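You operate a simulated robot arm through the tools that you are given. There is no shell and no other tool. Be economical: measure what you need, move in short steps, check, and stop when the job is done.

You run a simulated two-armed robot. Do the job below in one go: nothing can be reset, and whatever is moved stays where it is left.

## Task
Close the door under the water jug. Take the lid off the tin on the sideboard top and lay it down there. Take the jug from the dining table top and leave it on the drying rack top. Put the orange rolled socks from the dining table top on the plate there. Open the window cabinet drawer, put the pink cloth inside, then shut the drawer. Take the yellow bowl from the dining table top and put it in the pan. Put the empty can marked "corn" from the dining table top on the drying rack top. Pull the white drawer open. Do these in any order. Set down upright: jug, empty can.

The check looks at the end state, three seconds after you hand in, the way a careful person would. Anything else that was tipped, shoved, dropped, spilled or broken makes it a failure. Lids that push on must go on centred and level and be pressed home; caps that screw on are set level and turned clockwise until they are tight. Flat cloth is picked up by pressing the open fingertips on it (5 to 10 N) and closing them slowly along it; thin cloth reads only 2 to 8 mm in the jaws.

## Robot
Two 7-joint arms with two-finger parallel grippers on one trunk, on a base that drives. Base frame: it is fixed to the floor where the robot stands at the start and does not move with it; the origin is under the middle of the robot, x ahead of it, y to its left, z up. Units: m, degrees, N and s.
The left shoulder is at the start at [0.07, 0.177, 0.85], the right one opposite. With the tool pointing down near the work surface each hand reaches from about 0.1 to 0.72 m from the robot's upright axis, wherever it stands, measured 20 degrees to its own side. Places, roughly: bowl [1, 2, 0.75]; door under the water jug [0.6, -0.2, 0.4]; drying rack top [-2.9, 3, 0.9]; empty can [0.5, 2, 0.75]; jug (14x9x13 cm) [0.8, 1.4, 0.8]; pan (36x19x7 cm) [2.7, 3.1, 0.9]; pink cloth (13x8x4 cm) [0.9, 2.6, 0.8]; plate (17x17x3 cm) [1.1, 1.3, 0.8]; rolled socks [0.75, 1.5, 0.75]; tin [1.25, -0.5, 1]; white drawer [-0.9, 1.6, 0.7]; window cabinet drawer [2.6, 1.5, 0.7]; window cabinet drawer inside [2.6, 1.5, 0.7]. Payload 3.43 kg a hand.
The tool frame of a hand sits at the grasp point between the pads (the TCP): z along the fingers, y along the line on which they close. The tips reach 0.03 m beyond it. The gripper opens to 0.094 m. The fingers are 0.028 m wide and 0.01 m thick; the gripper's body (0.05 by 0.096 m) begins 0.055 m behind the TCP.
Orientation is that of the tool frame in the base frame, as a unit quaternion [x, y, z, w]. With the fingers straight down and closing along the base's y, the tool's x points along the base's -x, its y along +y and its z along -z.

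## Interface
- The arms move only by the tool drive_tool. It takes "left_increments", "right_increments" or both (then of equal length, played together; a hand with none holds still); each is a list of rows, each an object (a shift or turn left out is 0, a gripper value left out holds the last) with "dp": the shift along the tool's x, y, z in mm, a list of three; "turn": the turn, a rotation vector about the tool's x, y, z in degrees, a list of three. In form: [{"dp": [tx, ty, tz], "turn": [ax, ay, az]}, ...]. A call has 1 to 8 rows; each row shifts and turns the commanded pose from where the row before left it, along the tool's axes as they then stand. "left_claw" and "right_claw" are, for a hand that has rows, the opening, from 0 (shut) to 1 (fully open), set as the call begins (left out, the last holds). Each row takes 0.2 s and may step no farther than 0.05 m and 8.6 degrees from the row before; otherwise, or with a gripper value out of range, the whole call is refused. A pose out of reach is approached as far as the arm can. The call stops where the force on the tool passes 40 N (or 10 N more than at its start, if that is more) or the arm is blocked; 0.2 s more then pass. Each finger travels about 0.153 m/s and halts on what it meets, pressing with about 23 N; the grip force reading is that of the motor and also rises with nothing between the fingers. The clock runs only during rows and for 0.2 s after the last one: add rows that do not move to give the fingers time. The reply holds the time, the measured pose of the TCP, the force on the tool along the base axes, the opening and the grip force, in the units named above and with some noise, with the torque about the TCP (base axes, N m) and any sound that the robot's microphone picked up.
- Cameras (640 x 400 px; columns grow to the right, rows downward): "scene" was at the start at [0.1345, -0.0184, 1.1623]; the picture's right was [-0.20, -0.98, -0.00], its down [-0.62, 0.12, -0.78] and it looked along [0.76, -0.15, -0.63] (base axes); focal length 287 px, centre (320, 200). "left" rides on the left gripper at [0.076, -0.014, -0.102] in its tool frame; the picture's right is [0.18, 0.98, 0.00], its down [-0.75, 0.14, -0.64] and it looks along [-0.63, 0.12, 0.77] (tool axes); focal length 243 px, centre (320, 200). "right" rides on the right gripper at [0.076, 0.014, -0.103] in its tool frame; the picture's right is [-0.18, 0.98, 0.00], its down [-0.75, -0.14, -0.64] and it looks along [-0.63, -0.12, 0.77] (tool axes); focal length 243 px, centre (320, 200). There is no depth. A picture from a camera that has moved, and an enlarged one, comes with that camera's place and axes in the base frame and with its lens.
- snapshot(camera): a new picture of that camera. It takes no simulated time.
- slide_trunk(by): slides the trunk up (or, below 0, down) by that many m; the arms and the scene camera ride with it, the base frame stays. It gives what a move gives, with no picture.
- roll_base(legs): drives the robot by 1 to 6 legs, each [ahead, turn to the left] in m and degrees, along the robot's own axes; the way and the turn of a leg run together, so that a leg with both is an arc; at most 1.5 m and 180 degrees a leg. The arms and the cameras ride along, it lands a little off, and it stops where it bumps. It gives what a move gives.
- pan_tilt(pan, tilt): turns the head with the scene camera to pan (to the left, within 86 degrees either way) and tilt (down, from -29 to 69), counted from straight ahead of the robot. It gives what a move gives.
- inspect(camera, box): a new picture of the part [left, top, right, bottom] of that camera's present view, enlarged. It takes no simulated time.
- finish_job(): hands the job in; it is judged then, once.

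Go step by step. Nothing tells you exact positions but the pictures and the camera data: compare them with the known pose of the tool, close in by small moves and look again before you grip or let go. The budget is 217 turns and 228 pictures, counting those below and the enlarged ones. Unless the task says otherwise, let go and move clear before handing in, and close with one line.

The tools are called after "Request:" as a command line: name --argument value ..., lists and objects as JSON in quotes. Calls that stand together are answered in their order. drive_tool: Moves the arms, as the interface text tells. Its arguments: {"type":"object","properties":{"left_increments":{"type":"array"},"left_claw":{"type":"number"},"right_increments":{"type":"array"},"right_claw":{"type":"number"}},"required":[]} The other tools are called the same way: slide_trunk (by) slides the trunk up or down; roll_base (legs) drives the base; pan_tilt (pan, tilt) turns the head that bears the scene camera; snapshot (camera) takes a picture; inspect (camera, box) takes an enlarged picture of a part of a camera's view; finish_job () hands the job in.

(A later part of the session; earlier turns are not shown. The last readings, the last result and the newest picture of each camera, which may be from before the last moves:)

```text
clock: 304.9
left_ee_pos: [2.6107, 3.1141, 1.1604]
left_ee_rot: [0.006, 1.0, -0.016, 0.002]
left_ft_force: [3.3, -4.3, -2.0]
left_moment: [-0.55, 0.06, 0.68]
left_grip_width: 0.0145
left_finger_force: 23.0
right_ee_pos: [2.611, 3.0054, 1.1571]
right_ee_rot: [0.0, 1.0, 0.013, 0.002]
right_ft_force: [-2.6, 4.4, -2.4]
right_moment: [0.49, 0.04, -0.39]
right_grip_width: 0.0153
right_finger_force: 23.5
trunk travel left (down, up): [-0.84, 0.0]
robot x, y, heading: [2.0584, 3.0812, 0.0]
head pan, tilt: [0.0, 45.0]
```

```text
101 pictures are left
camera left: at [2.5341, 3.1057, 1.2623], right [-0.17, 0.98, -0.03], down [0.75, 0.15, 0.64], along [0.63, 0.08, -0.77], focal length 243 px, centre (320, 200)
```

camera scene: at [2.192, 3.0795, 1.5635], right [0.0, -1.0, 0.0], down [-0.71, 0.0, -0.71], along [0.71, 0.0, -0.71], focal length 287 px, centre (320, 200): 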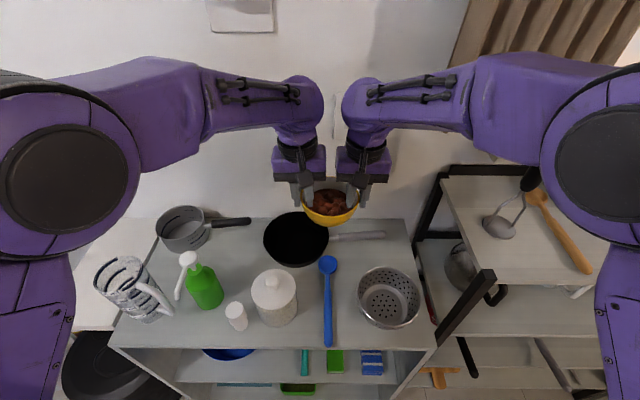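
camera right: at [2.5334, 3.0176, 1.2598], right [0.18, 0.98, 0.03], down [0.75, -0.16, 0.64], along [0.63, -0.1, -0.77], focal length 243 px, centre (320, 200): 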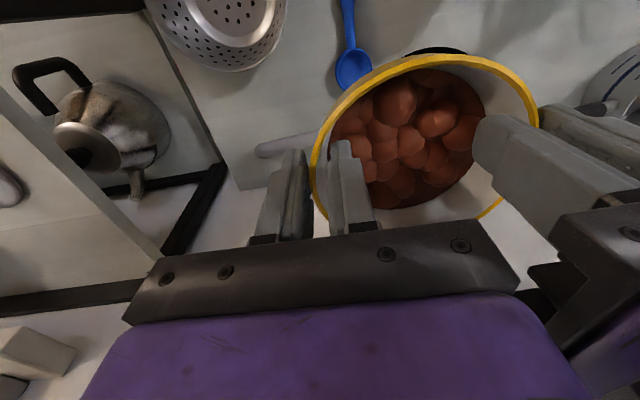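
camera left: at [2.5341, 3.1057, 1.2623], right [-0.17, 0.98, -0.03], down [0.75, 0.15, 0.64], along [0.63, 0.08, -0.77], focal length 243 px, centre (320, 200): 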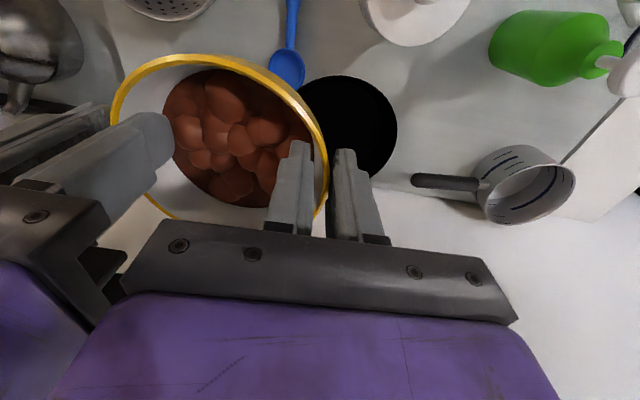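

Triangulation puts the pan rim centre at (2.691,3.147,0.90). I'll shift both hands together over it, then use the trunk to lower.

Request:
drive_tool --left_increments '[{"dp": [-16, 17.5, 0]}, {"dp": [-16, 17.5, 0]}, {"dp": [-16, 17.5, 0]}, {"dp": [-16, 17.5, 0]}, {"dp": [-16, 17, 0]}, {"dp": [0, 0, 0]}]' --right_increments '[{"dp": [-16, 17.5, 0]}, {"dp": [-16, 17.5, 0]}, {"dp": [-16, 17.5, 0]}, {"dp": [-16, 17.5, 0]}, {"dp": [-16, 17, 0]}, {"dp": [0, 0, 0]}]'

Request:
snapshot --camera "scene"

Request:
snapshot --camera "left"

```text
clock: 306.3
left_ee_pos: [2.6906, 3.1981, 1.159]
left_ee_rot: [0.007, 1.0, -0.016, 0.003]
left_ft_force: [-7.5, 6.3, -0.3]
left_moment: [-0.24, 0.43, -0.07]
left_grip_width: 0.0151
left_finger_force: 22.6
right_ee_pos: [2.6864, 3.0906, 1.1621]
right_ee_rot: [0.0, 1.0, 0.014, 0.003]
right_ft_force: [7.2, -7.2, -2.1]
right_moment: [0.15, -0.42, -0.75]
right_grip_width: 0.015
right_finger_force: 23.3
trunk travel left (down, up): [-0.84, 0.0]
robot x, y, heading: [2.0613, 3.0764, 0.0]
head pan, tilt: [0.0, 45.0]
```

```text
100 pictures are left
camera scene: at [2.1897, 3.0767, 1.5638], right [0.0, -1.0, 0.0], down [-0.71, 0.0, -0.71], along [0.71, 0.0, -0.71], focal length 287 px, centre (320, 200)
```

scene: 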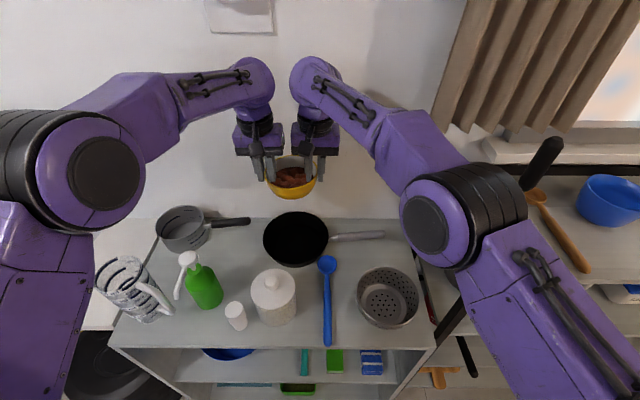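

```text
99 pictures are left
camera left: at [2.6136, 3.1896, 1.2605], right [-0.17, 0.98, -0.03], down [0.75, 0.15, 0.64], along [0.64, 0.09, -0.77], focal length 243 px, centre (320, 200)
```

left: 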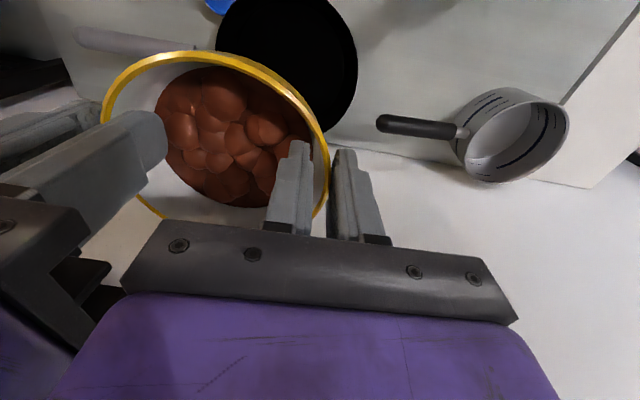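

Aligned over the pan. Lowering with the trunk.

Request:
slide_trunk --by -0.17

Request:
snapshot --camera "scene"

Request:
snapshot --camera "left"

```text
clock: 308.2
left_ee_pos: [2.69, 3.2001, 0.9882]
left_ee_rot: [0.007, 1.0, -0.015, 0.002]
left_ft_force: [-3.9, 14.9, -2.8]
left_moment: [-0.07, 0.04, 0.19]
left_grip_width: 0.0148
left_finger_force: 23.0
right_ee_pos: [2.6865, 3.0918, 0.9917]
right_ee_rot: [0.0, 1.0, 0.013, 0.002]
right_ft_force: [3.9, -14.7, -1.2]
right_moment: [0.12, -0.02, -0.65]
right_grip_width: 0.0147
right_finger_force: 23.0
trunk travel left (down, up): [-0.67, 0.17]
robot x, y, heading: [2.0592, 3.0793, -0.1]
head pan, tilt: [0.0, 45.0]
```

```text
98 pictures are left
camera scene: at [2.1905, 3.0782, 1.3937], right [0.0, -1.0, 0.0], down [-0.71, 0.0, -0.71], along [0.71, 0.0, -0.71], focal length 287 px, centre (320, 200)
```

scene: 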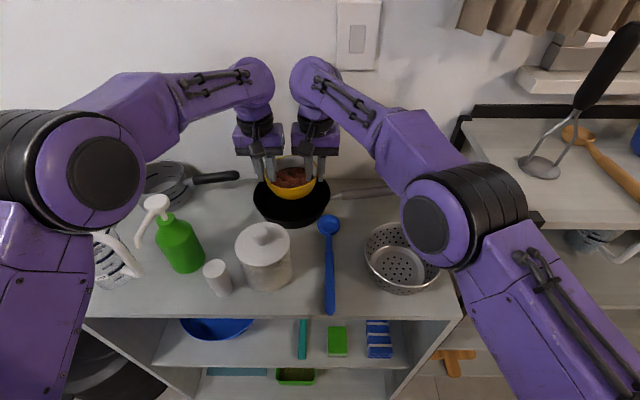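

```text
97 pictures are left
camera left: at [2.6142, 3.1906, 1.0901], right [-0.17, 0.98, -0.03], down [0.75, 0.15, 0.64], along [0.64, 0.09, -0.77], focal length 243 px, centre (320, 200)
```

left: 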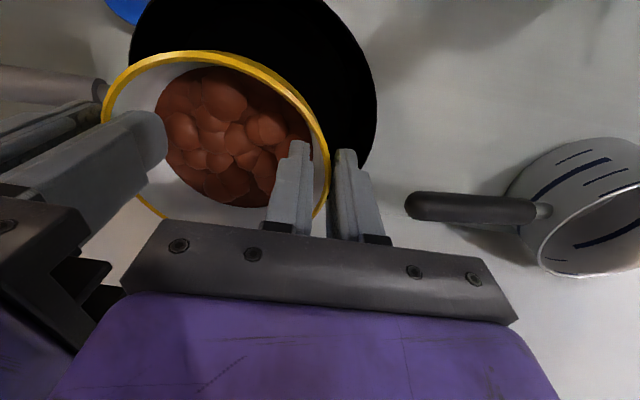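

Well centred over the pan. Lowering further in small steps.

Request:
slide_trunk --by -0.045

Request:
slide_trunk --by -0.012

Request:
inspect --camera "scene" --box '[210, 90, 370, 190]'

```text
clock: 309.1
left_ee_pos: [2.6903, 3.1998, 0.9426]
left_ee_rot: [0.008, 1.0, -0.015, 0.002]
left_ft_force: [-3.8, 17.6, -2.2]
left_moment: [0.01, 0.18, 0.19]
left_grip_width: 0.0148
left_finger_force: 22.8
right_ee_pos: [2.6865, 3.0917, 0.9473]
right_ee_rot: [0.001, 1.0, 0.013, 0.003]
right_ft_force: [3.7, -18.4, -1.8]
right_moment: [-0.02, -0.08, -0.66]
right_grip_width: 0.0147
right_finger_force: 23.5
trunk travel left (down, up): [-0.625, 0.215]
robot x, y, heading: [2.0582, 3.0791, 0.1]
head pan, tilt: [0.0, 45.0]
```

```text
clock: 309.7
left_ee_pos: [2.6886, 3.2001, 0.9333]
left_ee_rot: [0.007, 1.0, -0.016, 0.004]
left_ft_force: [-2.1, 17.5, 10.2]
left_moment: [0.03, 0.08, 0.16]
left_grip_width: 0.0152
left_finger_force: 23.4
right_ee_pos: [2.6858, 3.0915, 0.9358]
right_ee_rot: [0.0, 1.0, 0.013, 0.004]
right_ft_force: [5.8, -17.8, 3.0]
right_moment: [0.04, -0.4, -0.7]
right_grip_width: 0.0152
right_finger_force: 22.6
trunk travel left (down, up): [-0.613, 0.227]
robot x, y, heading: [2.056, 3.0766, -0.1]
head pan, tilt: [0.0, 45.0]
```

```text
4.00 times, centred on (290, 140) of scene
camera zoom: at [2.1885, 3.0778, 1.3371], right [0.0, -1.0, 0.0], down [-0.71, 0.0, -0.71], along [0.71, 0.0, -0.71], focal length 1150 px, centre (440, 440)
```

zoom: 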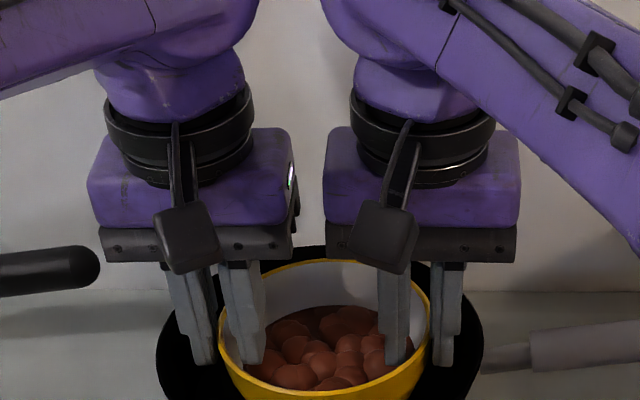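

The bowl rests in the pan. I'll settle it 2 mm more and release with a small opening.

Request:
slide_trunk --by -0.002

Request:
drive_tool --left_increments '[{"dp": [0, 0, 0]}, {"dp": [0, 0, 0]}, {"dp": [0, 0, 0]}]' --right_increments '[{"dp": [0, 0, 0]}, {"dp": [0, 0, 0]}, {"dp": [0, 0, 0]}]' --left_claw 0.3 --right_claw 0.3

Request:
inspect --camera "scene" --box '[210, 90, 370, 190]'

```text
clock: 310.2
left_ee_pos: [2.6892, 3.198, 0.933]
left_ee_rot: [0.006, 1.0, -0.016, 0.006]
left_ft_force: [5.2, 17.9, 23.4]
left_moment: [0.01, -0.42, 0.19]
left_grip_width: 0.0152
left_finger_force: 22.6
right_ee_pos: [2.6845, 3.0896, 0.9363]
right_ee_rot: [0.0, 1.0, 0.014, 0.005]
right_ft_force: [7.0, -19.3, 8.3]
right_moment: [0.22, -0.4, -0.72]
right_grip_width: 0.0153
right_finger_force: 23.1
trunk travel left (down, up): [-0.611, 0.229]
robot x, y, heading: [2.057, 3.0796, -0.2]
head pan, tilt: [0.0, 45.0]
```

```text
clock: 311.0
left_ee_pos: [2.6901, 3.2006, 0.9276]
left_ee_rot: [0.007, 1.0, -0.017, 0.002]
left_ft_force: [-0.3, 0.8, -0.9]
left_moment: [0.02, -0.01, 0.0]
left_grip_width: 0.0281
left_finger_force: 0.0
right_ee_pos: [2.6866, 3.0927, 0.931]
right_ee_rot: [0.001, 1.0, 0.014, 0.002]
right_ft_force: [0.5, -0.1, -0.6]
right_moment: [0.01, 0.0, -0.01]
right_grip_width: 0.028
right_finger_force: 0.0
trunk travel left (down, up): [-0.611, 0.229]
robot x, y, heading: [2.0588, 3.0822, -0.0]
head pan, tilt: [0.0, 45.0]
```

```text
4.00 times, centred on (290, 140) of scene
camera zoom: at [2.1904, 3.0784, 1.3346], right [0.0, -1.0, 0.0], down [-0.71, 0.0, -0.71], along [0.71, 0.0, -0.71], focal length 1150 px, centre (440, 440)
```

zoom: 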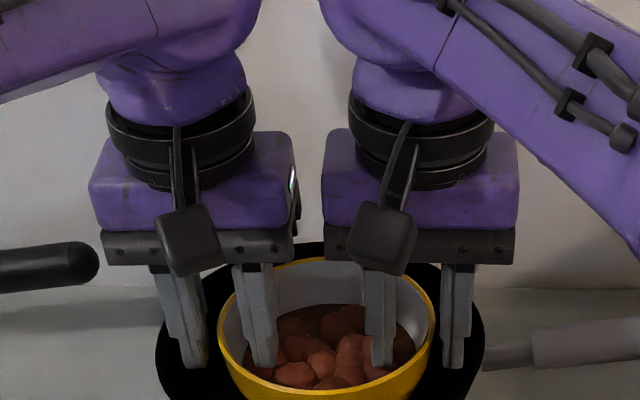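

Released cleanly. I'll raise the trunk straight up to clear and check.

Request:
slide_trunk --by 0.22

Request:
snapshot --camera "scene"

Request:
snapshot --camera "left"

```text
clock: 313.3
left_ee_pos: [2.6902, 3.1998, 1.1489]
left_ee_rot: [0.008, 1.0, -0.017, 0.002]
left_ft_force: [0.4, -1.0, 0.0]
left_moment: [0.03, -0.01, 0.0]
left_grip_width: 0.0283
left_finger_force: 0.1
right_ee_pos: [2.6865, 3.0931, 1.1523]
right_ee_rot: [-0.001, 1.0, 0.014, 0.002]
right_ft_force: [-0.2, 0.3, 0.9]
right_moment: [-0.02, 0.02, -0.04]
right_grip_width: 0.0285
right_finger_force: 0.0
trunk travel left (down, up): [-0.831, 0.009]
robot x, y, heading: [2.0581, 3.0806, -0.1]
head pan, tilt: [0.0, 45.0]
```

```text
94 pictures are left
camera scene: at [2.1901, 3.0782, 1.5547], right [0.0, -1.0, 0.0], down [-0.71, 0.0, -0.71], along [0.71, 0.0, -0.71], focal length 287 px, centre (320, 200)
```

scene: 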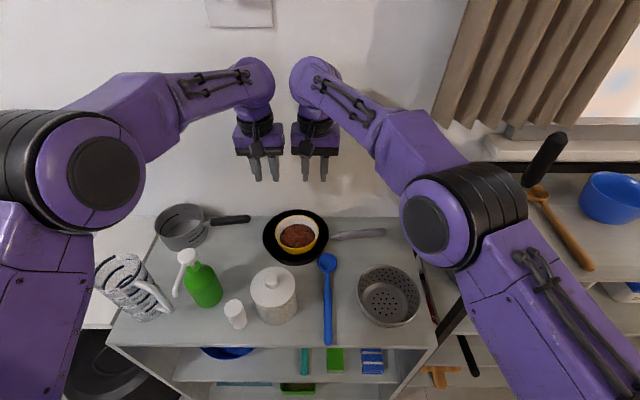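

```text
93 pictures are left
camera left: at [2.6138, 3.1902, 1.2512], right [-0.17, 0.98, -0.03], down [0.75, 0.15, 0.64], along [0.64, 0.08, -0.77], focal length 243 px, centre (320, 200)
```

left: 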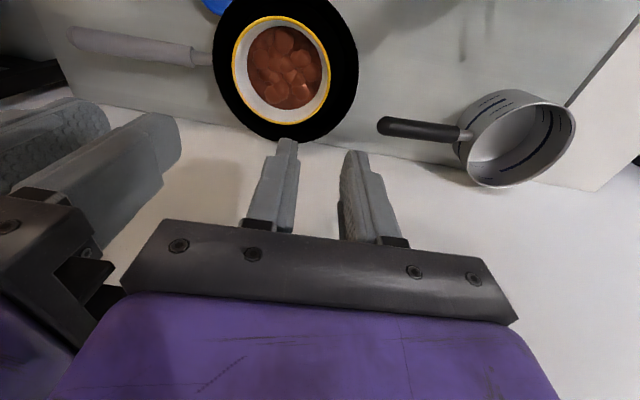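

The bowl sits in the pan. I'll back off, tuck the hands, and drive around the near end of the table to its left side.

Request:
roll_base --legs '[[-0.3, 0]]'

Request:
drive_tool --left_increments '[{"dp": [40, 10, 0]}, {"dp": [40, 10, 0]}, {"dp": [40, 10, 0]}, {"dp": [40, 10, 0]}, {"dp": [40, 10, 0]}, {"dp": [20, 10, 0]}]' --right_increments '[{"dp": [40, -20, 0]}, {"dp": [40, -20, 0]}, {"dp": [40, -25, 0]}, {"dp": [40, -25, 0]}, {"dp": [40, -25, 0]}, {"dp": [20, -25, 0]}]' --left_claw 1 --right_claw 1

Request:
roll_base --legs '[[0, -90], [1.3, 0], [1.15, 0], [0, -90], [1.4, 0]]'

Request:
pan_tilt --pan -30 --tilt 30

Request:
snapshot --camera "scene"

```text
clock: 315.4
left_ee_pos: [2.3915, 3.1987, 1.1489]
left_ee_rot: [0.008, 1.0, -0.017, 0.001]
left_ft_force: [1.3, 0.3, -0.9]
left_moment: [0.0, -0.01, -0.02]
left_grip_width: 0.0282
left_finger_force: 0.0
right_ee_pos: [2.3872, 3.0903, 1.1516]
right_ee_rot: [0.0, 1.0, 0.014, 0.002]
right_ft_force: [-0.3, -0.5, 0.0]
right_moment: [-0.02, -0.02, -0.02]
right_grip_width: 0.0283
right_finger_force: 0.1
trunk travel left (down, up): [-0.831, 0.009]
robot x, y, heading: [1.756, 3.0781, -0.1]
head pan, tilt: [0.0, 45.0]
```

```text
clock: 316.8
left_ee_pos: [2.1692, 3.2608, 1.1467]
left_ee_rot: [0.007, 1.0, -0.017, 0.003]
left_ft_force: [0.3, -0.3, -0.1]
left_moment: [-0.05, 0.01, 0.0]
left_grip_width: 0.0941
left_finger_force: 0.0
right_ee_pos: [2.165, 2.9499, 1.1496]
right_ee_rot: [0.001, 1.0, 0.013, 0.003]
right_ft_force: [0.6, 0.6, 0.5]
right_moment: [0.02, -0.04, 0.0]
right_grip_width: 0.0944
right_finger_force: 0.1
trunk travel left (down, up): [-0.831, 0.009]
robot x, y, heading: [1.7569, 3.0824, -0.2]
head pan, tilt: [0.0, 45.0]
```

```text
clock: 342.9
left_ee_pos: [-0.0067, 0.3594, 1.1469]
left_ee_rot: [1.0, 0.02, -0.002, -0.016]
left_ft_force: [0.1, 0.3, -0.2]
left_moment: [0.0, 0.01, 0.03]
left_grip_width: 0.094
left_finger_force: 0.1
right_ee_pos: [-0.02, 0.6694, 1.1496]
right_ee_rot: [1.0, 0.026, -0.002, 0.015]
right_ft_force: [-0.7, -0.2, 0.8]
right_moment: [-0.01, 0.0, 0.01]
right_grip_width: 0.0943
right_finger_force: 0.0
trunk travel left (down, up): [-0.831, 0.009]
robot x, y, heading: [0.3933, 0.5626, -176.7]
head pan, tilt: [0.0, 45.0]
```

```text
clock: 343.9
left_ee_pos: [-0.0087, 0.3582, 1.1454]
left_ee_rot: [1.0, 0.02, -0.001, -0.017]
left_ft_force: [0.3, 0.3, 0.4]
left_moment: [0.02, -0.04, 0.0]
left_grip_width: 0.0944
left_finger_force: 0.2
right_ee_pos: [-0.02, 0.6687, 1.1502]
right_ee_rot: [1.0, 0.026, -0.002, 0.014]
right_ft_force: [0.0, 0.5, -0.9]
right_moment: [0.02, -0.05, -0.02]
right_grip_width: 0.0939
right_finger_force: 0.1
trunk travel left (down, up): [-0.831, 0.009]
robot x, y, heading: [0.3971, 0.5642, -177.0]
head pan, tilt: [-30.0, 30.0]
```

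```text
92 pictures are left
camera scene: at [0.2642, 0.5993, 1.5773], right [0.45, 0.89, 0.0], down [0.45, -0.23, -0.87], along [-0.77, 0.39, -0.5], focal length 287 px, centre (320, 200)
```

scene: 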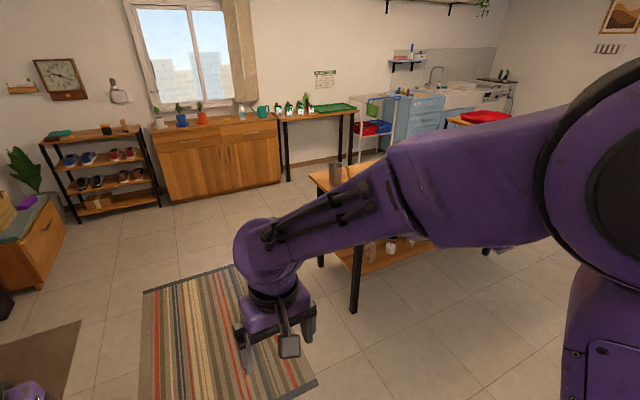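

The island with the white drawer is ahead right. I'll drive into the aisle between island and table and face the drawer.

Request:
roll_base --legs '[[0.42, 0], [0, -93], [1.05, 0], [0, 90]]'

Request:
pan_tilt --pan 0 --tilt 40

Request:
snapshot --camera "scene"

```text
clock: 359.1
left_ee_pos: [-0.4188, 1.4009, 1.1461]
left_ee_rot: [1.0, -0.017, -0.002, -0.017]
left_ft_force: [-0.1, 0.6, -0.5]
left_moment: [-0.02, 0.0, -0.01]
left_grip_width: 0.0939
left_finger_force: 0.1
right_ee_pos: [-0.4094, 1.7117, 1.15]
right_ee_rot: [1.0, -0.011, -0.003, 0.014]
right_ft_force: [-0.2, -0.4, 0.3]
right_moment: [0.04, 0.0, 0.0]
right_grip_width: 0.094
right_finger_force: 0.3
trunk travel left (down, up): [-0.831, 0.009]
robot x, y, heading: [-0.0029, 1.5784, 178.9]
head pan, tilt: [-30.0, 30.0]
```

```text
clock: 360.0
left_ee_pos: [-0.4192, 1.4006, 1.1461]
left_ee_rot: [1.0, -0.017, -0.001, -0.017]
left_ft_force: [0.6, 0.3, 0.7]
left_moment: [0.02, 0.02, -0.02]
left_grip_width: 0.0942
left_finger_force: 0.2
right_ee_pos: [-0.4096, 1.7111, 1.1494]
right_ee_rot: [1.0, -0.01, -0.003, 0.014]
right_ft_force: [-0.3, 0.2, 0.7]
right_moment: [0.01, 0.01, 0.01]
right_grip_width: 0.0941
right_finger_force: 0.0
trunk travel left (down, up): [-0.831, 0.009]
robot x, y, heading: [-0.002, 1.5747, 179.2]
head pan, tilt: [0.0, 40.0]
```

```text
91 pictures are left
camera scene: at [-0.1378, 1.5758, 1.562], right [0.02, 1.0, 0.0], down [0.64, -0.01, -0.77], along [-0.77, 0.02, -0.64], focal length 287 px, centre (320, 200)
```

scene: 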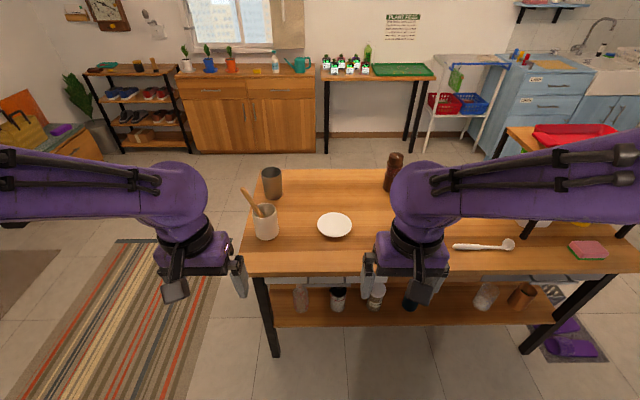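

Request:
slide_trunk --by -0.4

Request:
pan_tilt --pan 0 --tilt 30

Request:
snapshot --camera "scene"

```text
clock: 363.9
left_ee_pos: [-0.4189, 1.3993, 0.7461]
left_ee_rot: [1.0, -0.016, -0.002, -0.016]
left_ft_force: [0.7, 0.5, -0.4]
left_moment: [-0.03, 0.0, -0.02]
left_grip_width: 0.0937
left_finger_force: 0.1
right_ee_pos: [-0.4102, 1.7118, 0.7491]
right_ee_rot: [1.0, -0.01, -0.003, 0.013]
right_ft_force: [0.3, 1.2, 0.4]
right_moment: [-0.01, -0.02, -0.02]
right_grip_width: 0.0939
right_finger_force: 0.1
trunk travel left (down, up): [-0.431, 0.409]
robot x, y, heading: [-0.0017, 1.5732, 179.0]
head pan, tilt: [0.0, 40.0]
```

```text
clock: 364.6
left_ee_pos: [-0.4207, 1.399, 0.7464]
left_ee_rot: [1.0, -0.017, -0.002, -0.017]
left_ft_force: [0.2, -0.2, 0.1]
left_moment: [0.0, -0.02, -0.01]
left_grip_width: 0.0942
left_finger_force: 0.2
right_ee_pos: [-0.4086, 1.7118, 0.7495]
right_ee_rot: [1.0, -0.01, -0.003, 0.013]
right_ft_force: [-0.8, -0.2, -0.9]
right_moment: [0.01, 0.03, 0.0]
right_grip_width: 0.0939
right_finger_force: 0.1
trunk travel left (down, up): [-0.431, 0.409]
robot x, y, heading: [-0.0024, 1.5771, 178.7]
head pan, tilt: [0.0, 30.0]
```

```text
90 pictures are left
camera scene: at [-0.1432, 1.5758, 1.1773], right [0.02, 1.0, 0.0], down [0.5, -0.01, -0.87], along [-0.87, 0.02, -0.5], focal length 287 px, centre (320, 200)
```

scene: 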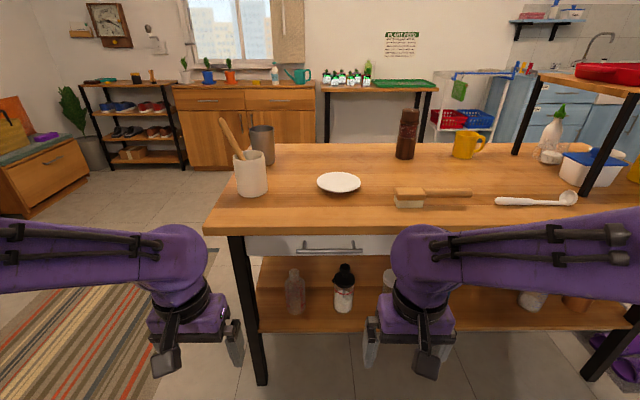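

The white drawer's bar handle is at about (-0.73,1.615,0.70). I'll bring the right hand into the same level, vertical-closing pose used before.

Request:
drive_tool --right_increments '[{"dp": [-28, 4, -35]}, {"dp": [-28, 4, -35]}, {"dp": [-28, 5, -35]}, {"dp": [-28, 5, -32]}, {"turn": [0, -8.5, 0]}, {"turn": [0, -8.5, 0]}, {"turn": [0, -8.5, 0]}, {"turn": [0, -8.5, 0]}]'

Request:
drive_tool --right_increments '[{"turn": [0, -8.5, 0]}, {"turn": [0, -8.5, 0]}, {"turn": [0, -8.5, 0]}, {"turn": [0, -8.5, 0]}, {"turn": [0, -8.5, 0]}, {"turn": [0, -8.5, 0]}, {"turn": [0, -4, 0]}, {"turn": [0, 0, -8.5]}]'

Request:
drive_tool --right_increments '[{"turn": [0, 0, -8.5]}, {"turn": [0, 0, -8.5]}, {"turn": [0, 0, -8.5]}, {"turn": [0, 0, -8.5]}, {"turn": [0, 0, -8.5]}, {"turn": [0, 0, -8.5]}, {"turn": [0, 0, -8.5]}, {"turn": [0, 0, -8.5]}]'

Request:
drive_tool --right_increments '[{"turn": [0, 0, -8.5]}, {"turn": [0, 0, -5]}, {"dp": [0, 0, 0]}]' --right_claw 0.7

Request:
snapshot --camera "right"

Request:
snapshot --camera "scene"

```text
clock: 366.4
left_ee_pos: [-0.4206, 1.3997, 0.7468]
left_ee_rot: [1.0, -0.016, -0.002, -0.016]
left_ft_force: [0.4, 0.2, 0.1]
left_moment: [0.02, -0.01, 0.02]
left_grip_width: 0.0941
left_finger_force: 0.0
right_ee_pos: [-0.5213, 1.6987, 0.8872]
right_ee_rot: [0.955, -0.014, -0.295, 0.012]
right_ft_force: [-0.2, -0.4, 0.3]
right_moment: [-0.01, -0.04, -0.01]
right_grip_width: 0.0942
right_finger_force: 0.1
trunk travel left (down, up): [-0.431, 0.409]
robot x, y, heading: [0.0, 1.5758, 179.0]
head pan, tilt: [0.0, 30.0]
```

```text
clock: 368.2
left_ee_pos: [-0.4195, 1.3998, 0.7457]
left_ee_rot: [1.0, -0.016, -0.002, -0.017]
left_ft_force: [0.5, 0.8, 0.1]
left_moment: [-0.02, 0.0, -0.01]
left_grip_width: 0.0941
left_finger_force: 0.1
right_ee_pos: [-0.5216, 1.6996, 0.8875]
right_ee_rot: [0.71, 0.037, -0.701, -0.05]
right_ft_force: [-0.5, -0.1, 0.3]
right_moment: [0.01, -0.04, -0.03]
right_grip_width: 0.0939
right_finger_force: 0.0
trunk travel left (down, up): [-0.431, 0.409]
robot x, y, heading: [-0.0042, 1.5726, 178.7]
head pan, tilt: [0.0, 30.0]
```

```text
clock: 370.0
left_ee_pos: [-0.4197, 1.399, 0.7469]
left_ee_rot: [1.0, -0.016, -0.002, -0.017]
left_ft_force: [-0.2, 0.3, -0.3]
left_moment: [0.0, 0.02, 0.0]
left_grip_width: 0.0939
left_finger_force: 0.0
right_ee_pos: [-0.5198, 1.6992, 0.8876]
right_ee_rot: [0.568, 0.428, -0.553, -0.434]
right_ft_force: [0.3, 0.1, 0.1]
right_moment: [0.04, -0.02, 0.0]
right_grip_width: 0.0937
right_finger_force: 0.1
trunk travel left (down, up): [-0.431, 0.409]
robot x, y, heading: [-0.0002, 1.5775, 178.9]
head pan, tilt: [0.0, 30.0]
```

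```text
clock: 370.8
left_ee_pos: [-0.4194, 1.401, 0.7463]
left_ee_rot: [1.0, -0.016, -0.002, -0.017]
left_ft_force: [-0.7, 0.5, 0.5]
left_moment: [0.0, 0.01, 0.0]
left_grip_width: 0.0939
left_finger_force: 0.1
right_ee_pos: [-0.5213, 1.6995, 0.8868]
right_ee_rot: [0.514, 0.491, -0.498, -0.496]
right_ft_force: [-0.3, 0.0, 0.6]
right_moment: [-0.02, 0.01, -0.01]
right_grip_width: 0.0657
right_finger_force: 0.0
trunk travel left (down, up): [-0.431, 0.409]
robot x, y, heading: [-0.0015, 1.5724, 178.9]
head pan, tilt: [0.0, 30.0]
```

```text
89 pictures are left
camera right: at [-0.417, 1.7737, 0.8724], right [0.01, -0.21, -0.98], down [0.62, -0.76, 0.17], along [-0.78, -0.61, 0.12], focal length 243 px, centre (320, 200)
```

right: 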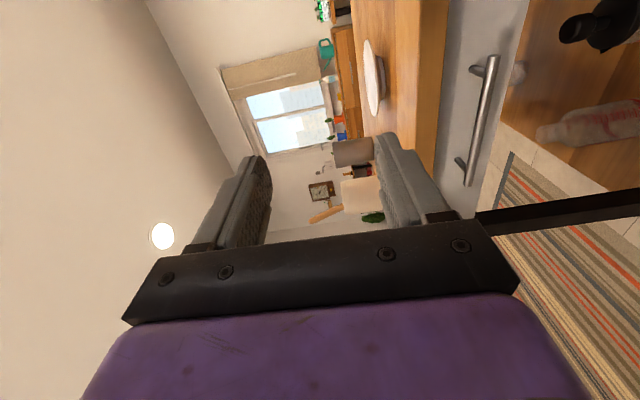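

```text
88 pictures are left
camera scene: at [-0.1432, 1.5757, 1.1773], right [0.02, 1.0, 0.0], down [0.5, -0.01, -0.87], along [-0.87, 0.02, -0.5], focal length 287 px, centre (320, 200)
```

scene: 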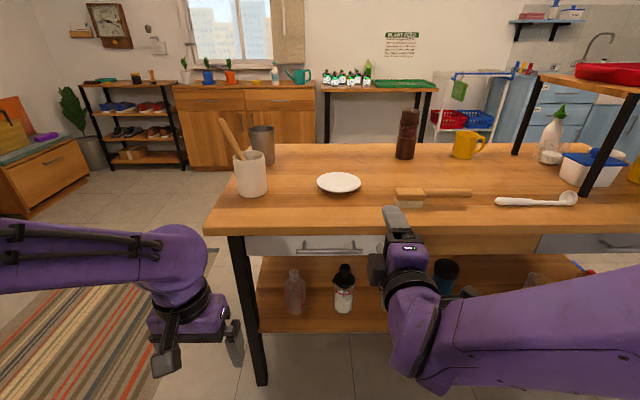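

Handle triangulated at (-0.726,1.615,0.692). Lowering the hand in front of it.

Request:
drive_tool --right_increments '[{"dp": [-14, 33, 6]}, {"dp": [-14, 33, 6]}, {"dp": [-14, 33, 6]}, {"dp": [-14, 33, 6]}, {"dp": [-14, 32, 6]}, {"dp": [-14, 31, 6]}, {"dp": [0, 0, 0]}]'

Request:
snapshot --camera "right"

Request:
snapshot --camera "scene"

```text
clock: 372.4
left_ee_pos: [-0.4196, 1.4, 0.7464]
left_ee_rot: [1.0, -0.016, -0.003, -0.015]
left_ft_force: [0.4, 0.2, 0.0]
left_moment: [-0.01, -0.02, 0.0]
left_grip_width: 0.094
left_finger_force: 0.1
right_ee_pos: [-0.5628, 1.6241, 0.7017]
right_ee_rot: [0.535, 0.471, -0.498, -0.494]
right_ft_force: [-0.7, 0.4, 0.4]
right_moment: [0.03, 0.02, 0.01]
right_grip_width: 0.0656
right_finger_force: 0.0
trunk travel left (down, up): [-0.431, 0.409]
robot x, y, heading: [-0.006, 1.5756, 179.2]
head pan, tilt: [0.0, 30.0]
```

```text
87 pictures are left
camera right: at [-0.4564, 1.6925, 0.6838], right [0.0, -0.25, -0.97], down [0.6, -0.78, 0.2], along [-0.8, -0.58, 0.15], focal length 243 px, centre (320, 200)
```

right: 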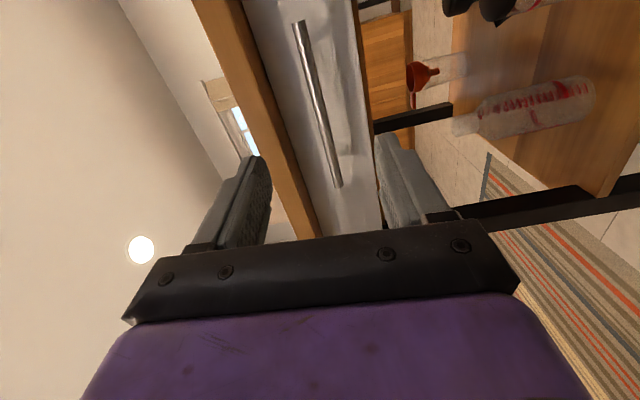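

```text
86 pictures are left
camera scene: at [-0.1427, 1.5761, 1.1774], right [0.02, 1.0, 0.0], down [0.5, -0.01, -0.87], along [-0.87, 0.02, -0.5], focal length 287 px, centre (320, 200)
```

scene: 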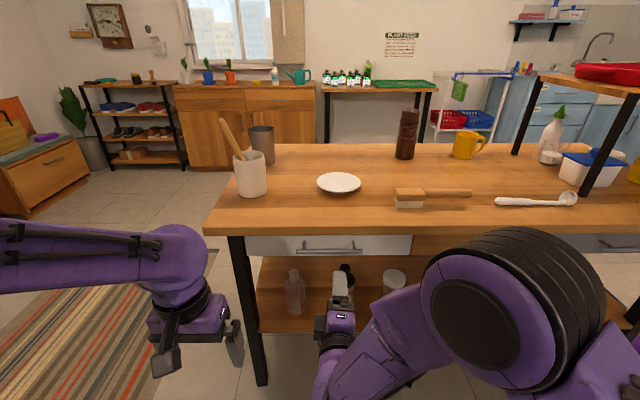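

Hand is level with the bar and centred. I'll roll forward and then feel for contact.

Request:
roll_base --legs '[[0.11, 0]]'

Request:
drive_tool --right_increments '[{"dp": [0, 0, 0]}]' --right_claw 0.5

Request:
snapshot --camera "right"

```text
clock: 373.6
left_ee_pos: [-0.5295, 1.4035, 0.7461]
left_ee_rot: [1.0, -0.017, -0.002, -0.016]
left_ft_force: [-0.4, 0.0, 0.5]
left_moment: [0.02, -0.01, 0.03]
left_grip_width: 0.094
left_finger_force: 0.0
right_ee_pos: [-0.6735, 1.6255, 0.6983]
right_ee_rot: [0.534, 0.475, -0.496, -0.494]
right_ft_force: [-0.1, -0.5, 0.6]
right_moment: [0.0, 0.04, -0.01]
right_grip_width: 0.0659
right_finger_force: 0.1
trunk travel left (down, up): [-0.431, 0.409]
robot x, y, heading: [-0.1109, 1.5772, 178.9]
head pan, tilt: [0.0, 30.0]
```

```text
clock: 374.0
left_ee_pos: [-0.5285, 1.4033, 0.7457]
left_ee_rot: [1.0, -0.016, -0.002, -0.017]
left_ft_force: [0.1, -0.2, -0.4]
left_moment: [-0.02, 0.04, 0.0]
left_grip_width: 0.094
left_finger_force: 0.0
right_ee_pos: [-0.6725, 1.6268, 0.6987]
right_ee_rot: [0.536, 0.474, -0.495, -0.493]
right_ft_force: [0.0, -0.1, 0.7]
right_moment: [-0.01, 0.01, -0.01]
right_grip_width: 0.047
right_finger_force: 0.1
trunk travel left (down, up): [-0.431, 0.409]
robot x, y, heading: [-0.1128, 1.5771, 178.9]
head pan, tilt: [0.0, 30.0]
```

```text
85 pictures are left
camera right: at [-0.5653, 1.6963, 0.6815], right [0.01, -0.25, -0.97], down [0.59, -0.78, 0.2], along [-0.81, -0.57, 0.14], focal length 243 px, centre (320, 200)
```

right: 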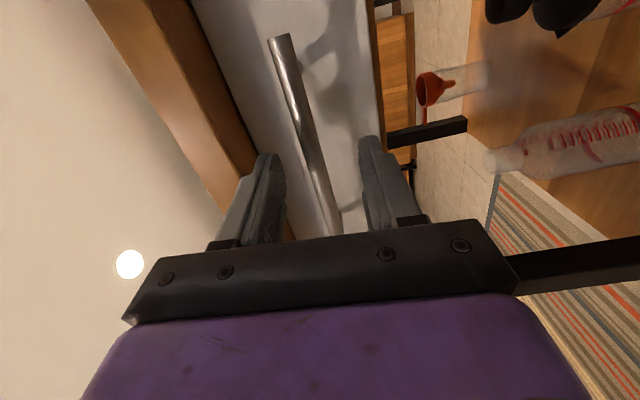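

Request:
drive_tool --right_increments '[{"dp": [0, -2, 5]}, {"dp": [0, 0, 5]}, {"dp": [0, 0, 5]}, {"dp": [0, 0, 5]}]'

Request:
drive_tool --right_increments '[{"dp": [0, 0, -3]}, {"dp": [0, 0, 0]}, {"dp": [0, 0, 0]}, {"dp": [0, 0, 0]}]' --right_claw 0

Request:
snapshot --camera "right"

```text
clock: 375.0
left_ee_pos: [-0.5287, 1.4035, 0.7464]
left_ee_rot: [1.0, -0.017, -0.001, -0.017]
left_ft_force: [-0.9, 0.3, -0.3]
left_moment: [0.03, -0.02, -0.01]
left_grip_width: 0.0939
left_finger_force: 0.0
right_ee_pos: [-0.6997, 1.6407, 0.7099]
right_ee_rot: [0.551, 0.454, -0.496, -0.494]
right_ft_force: [-0.5, 0.6, -0.8]
right_moment: [0.02, 0.02, 0.0]
right_grip_width: 0.0469
right_finger_force: 0.1
trunk travel left (down, up): [-0.431, 0.409]
robot x, y, heading: [-0.1069, 1.5752, 178.9]
head pan, tilt: [0.0, 30.0]
```

```text
clock: 376.0
left_ee_pos: [-0.5286, 1.4011, 0.7457]
left_ee_rot: [1.0, -0.016, -0.001, -0.017]
left_ft_force: [-0.1, 0.6, -0.9]
left_moment: [0.0, 0.0, 0.04]
left_grip_width: 0.094
left_finger_force: 0.0
right_ee_pos: [-0.6966, 1.6411, 0.7026]
right_ee_rot: [0.551, 0.46, -0.492, -0.493]
right_ft_force: [-4.7, -7.9, -15.8]
right_moment: [1.2, -0.17, 0.62]
right_grip_width: 0.0141
right_finger_force: 45.2
trunk travel left (down, up): [-0.431, 0.409]
robot x, y, heading: [-0.1126, 1.5757, 178.9]
head pan, tilt: [0.0, 30.0]
```

```text
84 pictures are left
camera right: at [-0.5866, 1.7055, 0.6839], right [0.0, -0.27, -0.96], down [0.57, -0.79, 0.23], along [-0.82, -0.54, 0.15], focal length 243 px, centre (320, 200)
```

right: 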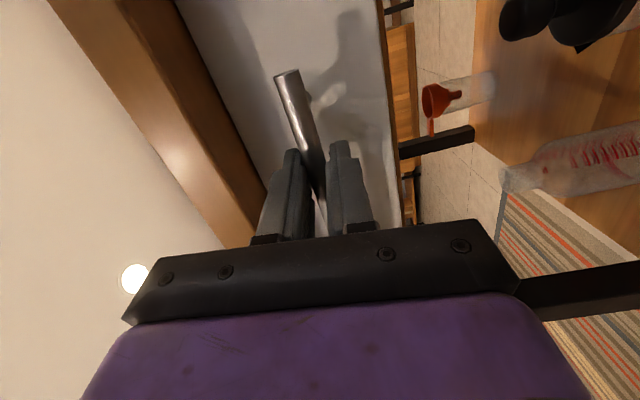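

Bar gripped. Pulling with the base.

Request:
roll_base --legs '[[-0.06, 0]]'

Request:
roll_base --legs '[[-0.08, 0]]'

Request:
snapshot --camera "scene"

```text
clock: 376.9
left_ee_pos: [-0.4689, 1.4005, 0.7457]
left_ee_rot: [1.0, -0.017, -0.002, -0.017]
left_ft_force: [-0.3, 0.3, -0.5]
left_moment: [0.03, 0.03, 0.05]
left_grip_width: 0.0939
left_finger_force: 0.0
right_ee_pos: [-0.6334, 1.6396, 0.7012]
right_ee_rot: [0.552, 0.459, -0.492, -0.493]
right_ft_force: [1.1, -5.9, -10.7]
right_moment: [1.28, -0.11, 0.06]
right_grip_width: 0.0142
right_finger_force: 44.5
trunk travel left (down, up): [-0.431, 0.409]
robot x, y, heading: [-0.0552, 1.5763, 178.6]
head pan, tilt: [0.0, 30.0]
```

```text
clock: 378.0
left_ee_pos: [-0.3884, 1.3977, 0.7451]
left_ee_rot: [1.0, -0.017, -0.001, -0.018]
left_ft_force: [0.5, 0.4, 0.4]
left_moment: [0.02, 0.01, 0.0]
left_grip_width: 0.0939
left_finger_force: 0.0
right_ee_pos: [-0.5541, 1.6384, 0.7016]
right_ee_rot: [0.554, 0.457, -0.491, -0.493]
right_ft_force: [1.5, -11.8, -8.3]
right_moment: [1.31, -0.14, 0.52]
right_grip_width: 0.0143
right_finger_force: 45.3
trunk travel left (down, up): [-0.431, 0.409]
robot x, y, heading: [0.0298, 1.576, 179.1]
head pan, tilt: [0.0, 30.0]
```

```text
83 pictures are left
camera scene: at [-0.1125, 1.5732, 1.1772], right [0.02, 1.0, 0.0], down [0.5, -0.01, -0.87], along [-0.87, 0.02, -0.5], focal length 287 px, centre (320, 200)
```

scene: 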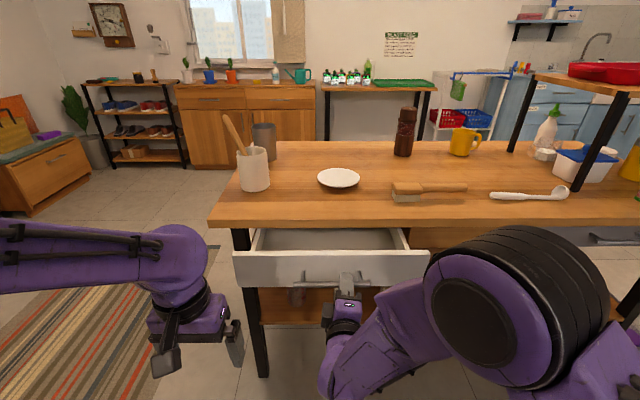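

About 14 cm open. A little more.

Request:
roll_base --legs '[[-0.06, 0]]'

Request:
drive_tool --right_increments '[{"dp": [0, 0, 0]}, {"dp": [0, 0, 0]}, {"dp": [0, 0, 0]}]' --right_claw 1

Request:
roll_base --legs '[[-0.06, 0]]'

Request:
snapshot --camera "right"

Request:
snapshot --camera "scene"

```text
clock: 379.0
left_ee_pos: [-0.3275, 1.3978, 0.7461]
left_ee_rot: [1.0, -0.017, -0.002, -0.017]
left_ft_force: [0.1, -0.4, -0.2]
left_moment: [0.03, 0.01, 0.0]
left_grip_width: 0.0939
left_finger_force: 0.0
right_ee_pos: [-0.4936, 1.6382, 0.7012]
right_ee_rot: [0.555, 0.457, -0.49, -0.493]
right_ft_force: [1.2, -9.7, -3.7]
right_moment: [1.31, -0.09, 0.63]
right_grip_width: 0.0141
right_finger_force: 44.9
trunk travel left (down, up): [-0.431, 0.409]
robot x, y, heading: [0.0892, 1.5727, 178.6]
head pan, tilt: [0.0, 30.0]
```

```text
clock: 379.8
left_ee_pos: [-0.3287, 1.3976, 0.7452]
left_ee_rot: [1.0, -0.018, -0.002, -0.016]
left_ft_force: [0.7, -0.8, -0.3]
left_moment: [-0.04, -0.02, -0.02]
left_grip_width: 0.0939
left_finger_force: 0.0
right_ee_pos: [-0.4943, 1.6401, 0.7014]
right_ee_rot: [0.556, 0.457, -0.49, -0.492]
right_ft_force: [0.2, -0.2, -0.8]
right_moment: [-0.03, -0.03, 0.0]
right_grip_width: 0.094
right_finger_force: 0.1
trunk travel left (down, up): [-0.431, 0.409]
robot x, y, heading: [0.0916, 1.572, 178.9]
head pan, tilt: [0.0, 30.0]
```

```text
clock: 380.7
left_ee_pos: [-0.2674, 1.3969, 0.747]
left_ee_rot: [1.0, -0.017, -0.003, -0.017]
left_ft_force: [0.1, -0.3, 0.7]
left_moment: [0.01, -0.01, -0.02]
left_grip_width: 0.0941
left_finger_force: 0.2
right_ee_pos: [-0.433, 1.6386, 0.7026]
right_ee_rot: [0.555, 0.456, -0.491, -0.492]
right_ft_force: [-0.1, 0.3, 1.4]
right_moment: [0.02, -0.02, -0.01]
right_grip_width: 0.094
right_finger_force: 0.2
trunk travel left (down, up): [-0.431, 0.409]
robot x, y, heading: [0.1472, 1.5704, 178.9]
head pan, tilt: [0.0, 30.0]
```

```text
82 pictures are left
camera right: at [-0.3224, 1.7031, 0.6844], right [0.0, -0.28, -0.96], down [0.56, -0.8, 0.23], along [-0.83, -0.54, 0.15], focal length 243 px, centre (320, 200)
```

right: 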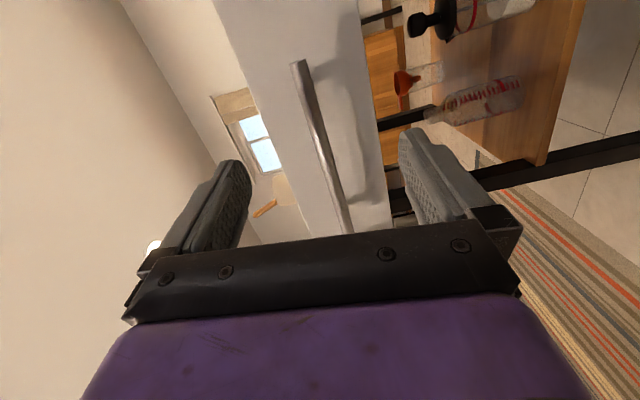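

```text
81 pictures are left
camera scene: at [0.0104, 1.5727, 1.1776], right [0.02, 1.0, 0.0], down [0.5, -0.01, -0.87], along [-0.87, 0.02, -0.5], focal length 287 px, centre (320, 200)
```

scene: 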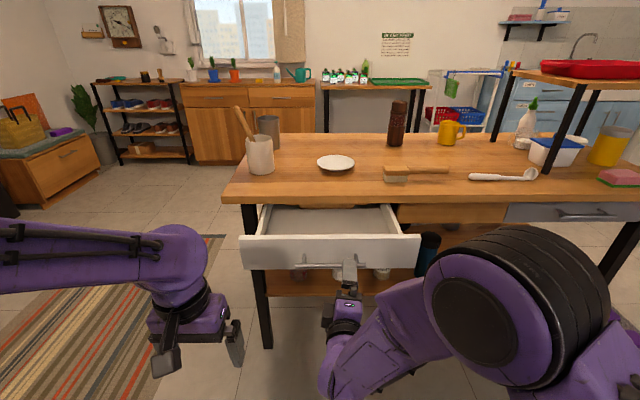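

The white drawer is open about 20 cm and my hand is clear. I'll raise the trunk and restore the right hand to pointing down.

Request:
slide_trunk --by 0.35

Request:
drive_tool --right_increments '[{"turn": [0, 0, 8.45]}, {"turn": [0, 0, 8.45]}, {"turn": [0, 0, 8.45]}, {"turn": [0, 0, 8.45]}, {"turn": [0, 0, 8.45]}, {"turn": [0, 0, 8.45]}, {"turn": [0, 0, 8.45]}, {"turn": [0, 0, 8.45]}]'

Request:
drive_tool --right_increments '[{"turn": [0, 0, 8.45]}, {"turn": [0, 0, 8.45]}, {"turn": [0, 8.5, 0]}, {"turn": [0, 8.5, 0]}, {"turn": [0, 8.5, 0]}, {"turn": [0, 8.5, 0]}, {"turn": [0, 8.5, 0]}, {"turn": [0, 8.5, 0]}]'

Request:
drive_tool --right_increments '[{"turn": [0, 8.5, 0]}, {"turn": [0, 8.5, 0]}, {"turn": [0, 8.5, 0]}, {"turn": [0, 8.5, 0]}, {"turn": [0, 3, 0]}, {"turn": [0, 0, -5.5]}]'

Request:
snapshot --camera "scene"

```text
clock: 384.1
left_ee_pos: [-0.2679, 1.3978, 1.0954]
left_ee_rot: [1.0, -0.017, -0.001, -0.016]
left_ft_force: [0.0, 0.6, 0.3]
left_moment: [0.0, 0.01, -0.02]
left_grip_width: 0.0942
left_finger_force: 0.0
right_ee_pos: [-0.4334, 1.6391, 1.0516]
right_ee_rot: [0.556, 0.457, -0.49, -0.491]
right_ft_force: [0.5, 0.7, 0.9]
right_moment: [0.0, 0.0, 0.01]
right_grip_width: 0.0939
right_finger_force: 0.0
trunk travel left (down, up): [-0.781, 0.059]
robot x, y, heading: [0.1496, 1.5697, 178.7]
head pan, tilt: [0.0, 30.0]
```

```text
clock: 385.9
left_ee_pos: [-0.2673, 1.3977, 1.0962]
left_ee_rot: [1.0, -0.017, 0.0, -0.016]
left_ft_force: [-0.3, -0.8, -0.2]
left_moment: [0.0, 0.03, 0.0]
left_grip_width: 0.0939
left_finger_force: 0.0
right_ee_pos: [-0.4323, 1.6348, 1.0528]
right_ee_rot: [0.714, 0.072, -0.683, -0.134]
right_ft_force: [-0.6, 0.7, -0.4]
right_moment: [0.01, 0.02, 0.02]
right_grip_width: 0.094
right_finger_force: 0.1
trunk travel left (down, up): [-0.781, 0.059]
robot x, y, heading: [0.1481, 1.5752, 178.8]
head pan, tilt: [0.0, 30.0]
```

```text
clock: 387.8
left_ee_pos: [-0.2684, 1.3974, 1.0961]
left_ee_rot: [1.0, -0.018, -0.002, -0.016]
left_ft_force: [0.1, 0.1, 0.3]
left_moment: [0.01, -0.03, -0.03]
left_grip_width: 0.094
left_finger_force: 0.0
right_ee_pos: [-0.4335, 1.6388, 1.0516]
right_ee_rot: [0.947, -0.047, -0.317, -0.014]
right_ft_force: [0.6, -0.4, 0.4]
right_moment: [-0.02, 0.02, -0.01]
right_grip_width: 0.0939
right_finger_force: 0.2
trunk travel left (down, up): [-0.781, 0.059]
robot x, y, heading: [0.1498, 1.5702, 178.8]
head pan, tilt: [0.0, 30.0]
```

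```text
clock: 389.1
left_ee_pos: [-0.267, 1.397, 1.0964]
left_ee_rot: [1.0, -0.018, -0.003, -0.017]
left_ft_force: [-0.1, 0.2, 0.2]
left_moment: [-0.04, 0.0, 0.03]
left_grip_width: 0.0938
left_finger_force: 0.0
right_ee_pos: [-0.4335, 1.6396, 1.0525]
right_ee_rot: [1.0, -0.002, 0.001, 0.001]
right_ft_force: [0.2, -0.1, 0.0]
right_moment: [0.0, 0.0, 0.01]
right_grip_width: 0.0942
right_finger_force: 0.0
trunk travel left (down, up): [-0.781, 0.059]
robot x, y, heading: [0.1499, 1.5723, 179.0]
head pan, tilt: [0.0, 30.0]
```

```text
80 pictures are left
camera scene: at [0.0093, 1.5726, 1.5274], right [0.02, 1.0, 0.0], down [0.5, -0.01, -0.87], along [-0.87, 0.02, -0.5], focal length 287 px, centre (320, 200)
```

scene: 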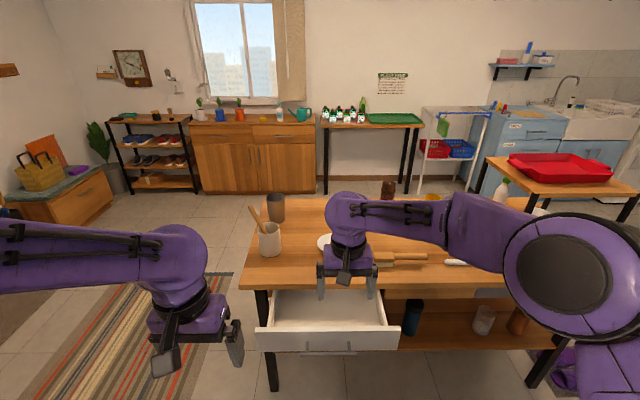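

Next: face the table for the cans and the jug. Turning around.

Request:
roll_base --legs '[[0, -90], [0, -89]]'

Request:
pan_tilt --pan 0 --tilt 42

Request:
snapshot --camera "scene"

```text
clock: 397.2
left_ee_pos: [0.5683, 1.7388, 1.0964]
left_ee_rot: [0.027, 1.0, -0.016, 0.001]
left_ft_force: [0.9, -0.2, -0.4]
left_moment: [0.0, -0.01, -0.02]
left_grip_width: 0.0938
left_finger_force: 0.1
right_ee_pos: [0.7297, 1.4943, 1.0522]
right_ee_rot: [0.011, 1.0, 0.0, 0.0]
right_ft_force: [0.2, 0.2, 0.2]
right_moment: [0.05, 0.07, 0.0]
right_grip_width: 0.0939
right_finger_force: 0.0
trunk travel left (down, up): [-0.781, 0.059]
robot x, y, heading: [0.1488, 1.5724, -2.4]
head pan, tilt: [0.0, 30.0]
```

```text
clock: 398.0
left_ee_pos: [0.5684, 1.7388, 1.0961]
left_ee_rot: [0.026, 1.0, -0.017, 0.002]
left_ft_force: [0.1, -0.1, 0.5]
left_moment: [0.01, 0.01, 0.0]
left_grip_width: 0.0938
left_finger_force: 0.1
right_ee_pos: [0.7305, 1.4939, 1.052]
right_ee_rot: [0.01, 1.0, -0.001, 0.0]
right_ft_force: [0.1, -0.1, -0.3]
right_moment: [0.0, -0.03, 0.03]
right_grip_width: 0.0942
right_finger_force: 0.0
trunk travel left (down, up): [-0.781, 0.059]
robot x, y, heading: [0.151, 1.5689, -2.3]
head pan, tilt: [0.0, 42.0]
```

```text
79 pictures are left
camera scene: at [0.2832, 1.5648, 1.5091], right [-0.04, -1.0, 0.0], down [-0.67, 0.03, -0.74], along [0.74, -0.03, -0.67], focal length 287 px, centre (320, 200)
```

scene: 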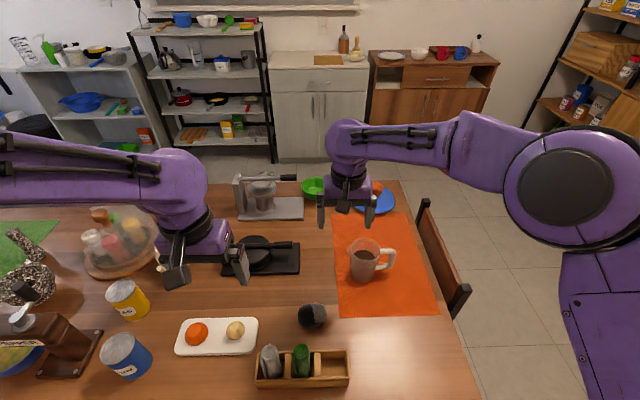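

Cans with labels are at lower left and the jug at centre right. I'll read the labels and inspect the jug.

Request:
inspect --camera "scene" --box '[80, 265, 180, 390]'

Request:
inspect --camera "scene" --box '[320, 215, 440, 315]'

```text
3.20 times, centred on (130, 328) of scene
camera zoom: at [0.2832, 1.5648, 1.5091], right [-0.04, -1.0, 0.0], down [-0.67, 0.03, -0.74], along [0.74, -0.03, -0.67], focal length 920 px, centre (928, -208)
```

zoom: 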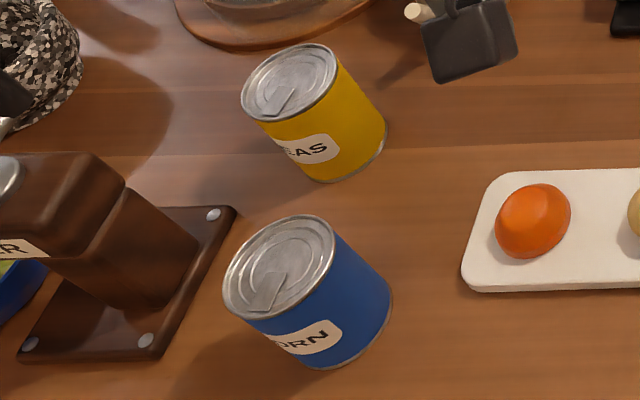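

```text
4.00 times, centred on (380, 265) of scene
camera zoom: at [0.2832, 1.5648, 1.5091], right [-0.04, -1.0, 0.0], down [-0.67, 0.03, -0.74], along [0.74, -0.03, -0.67], focal length 1150 px, centre (80, -60)
```

zoom: 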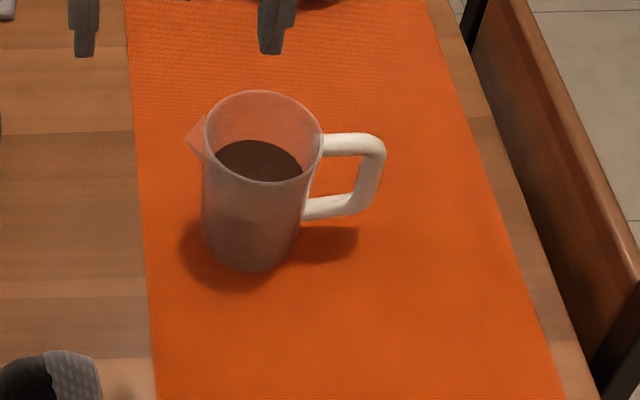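

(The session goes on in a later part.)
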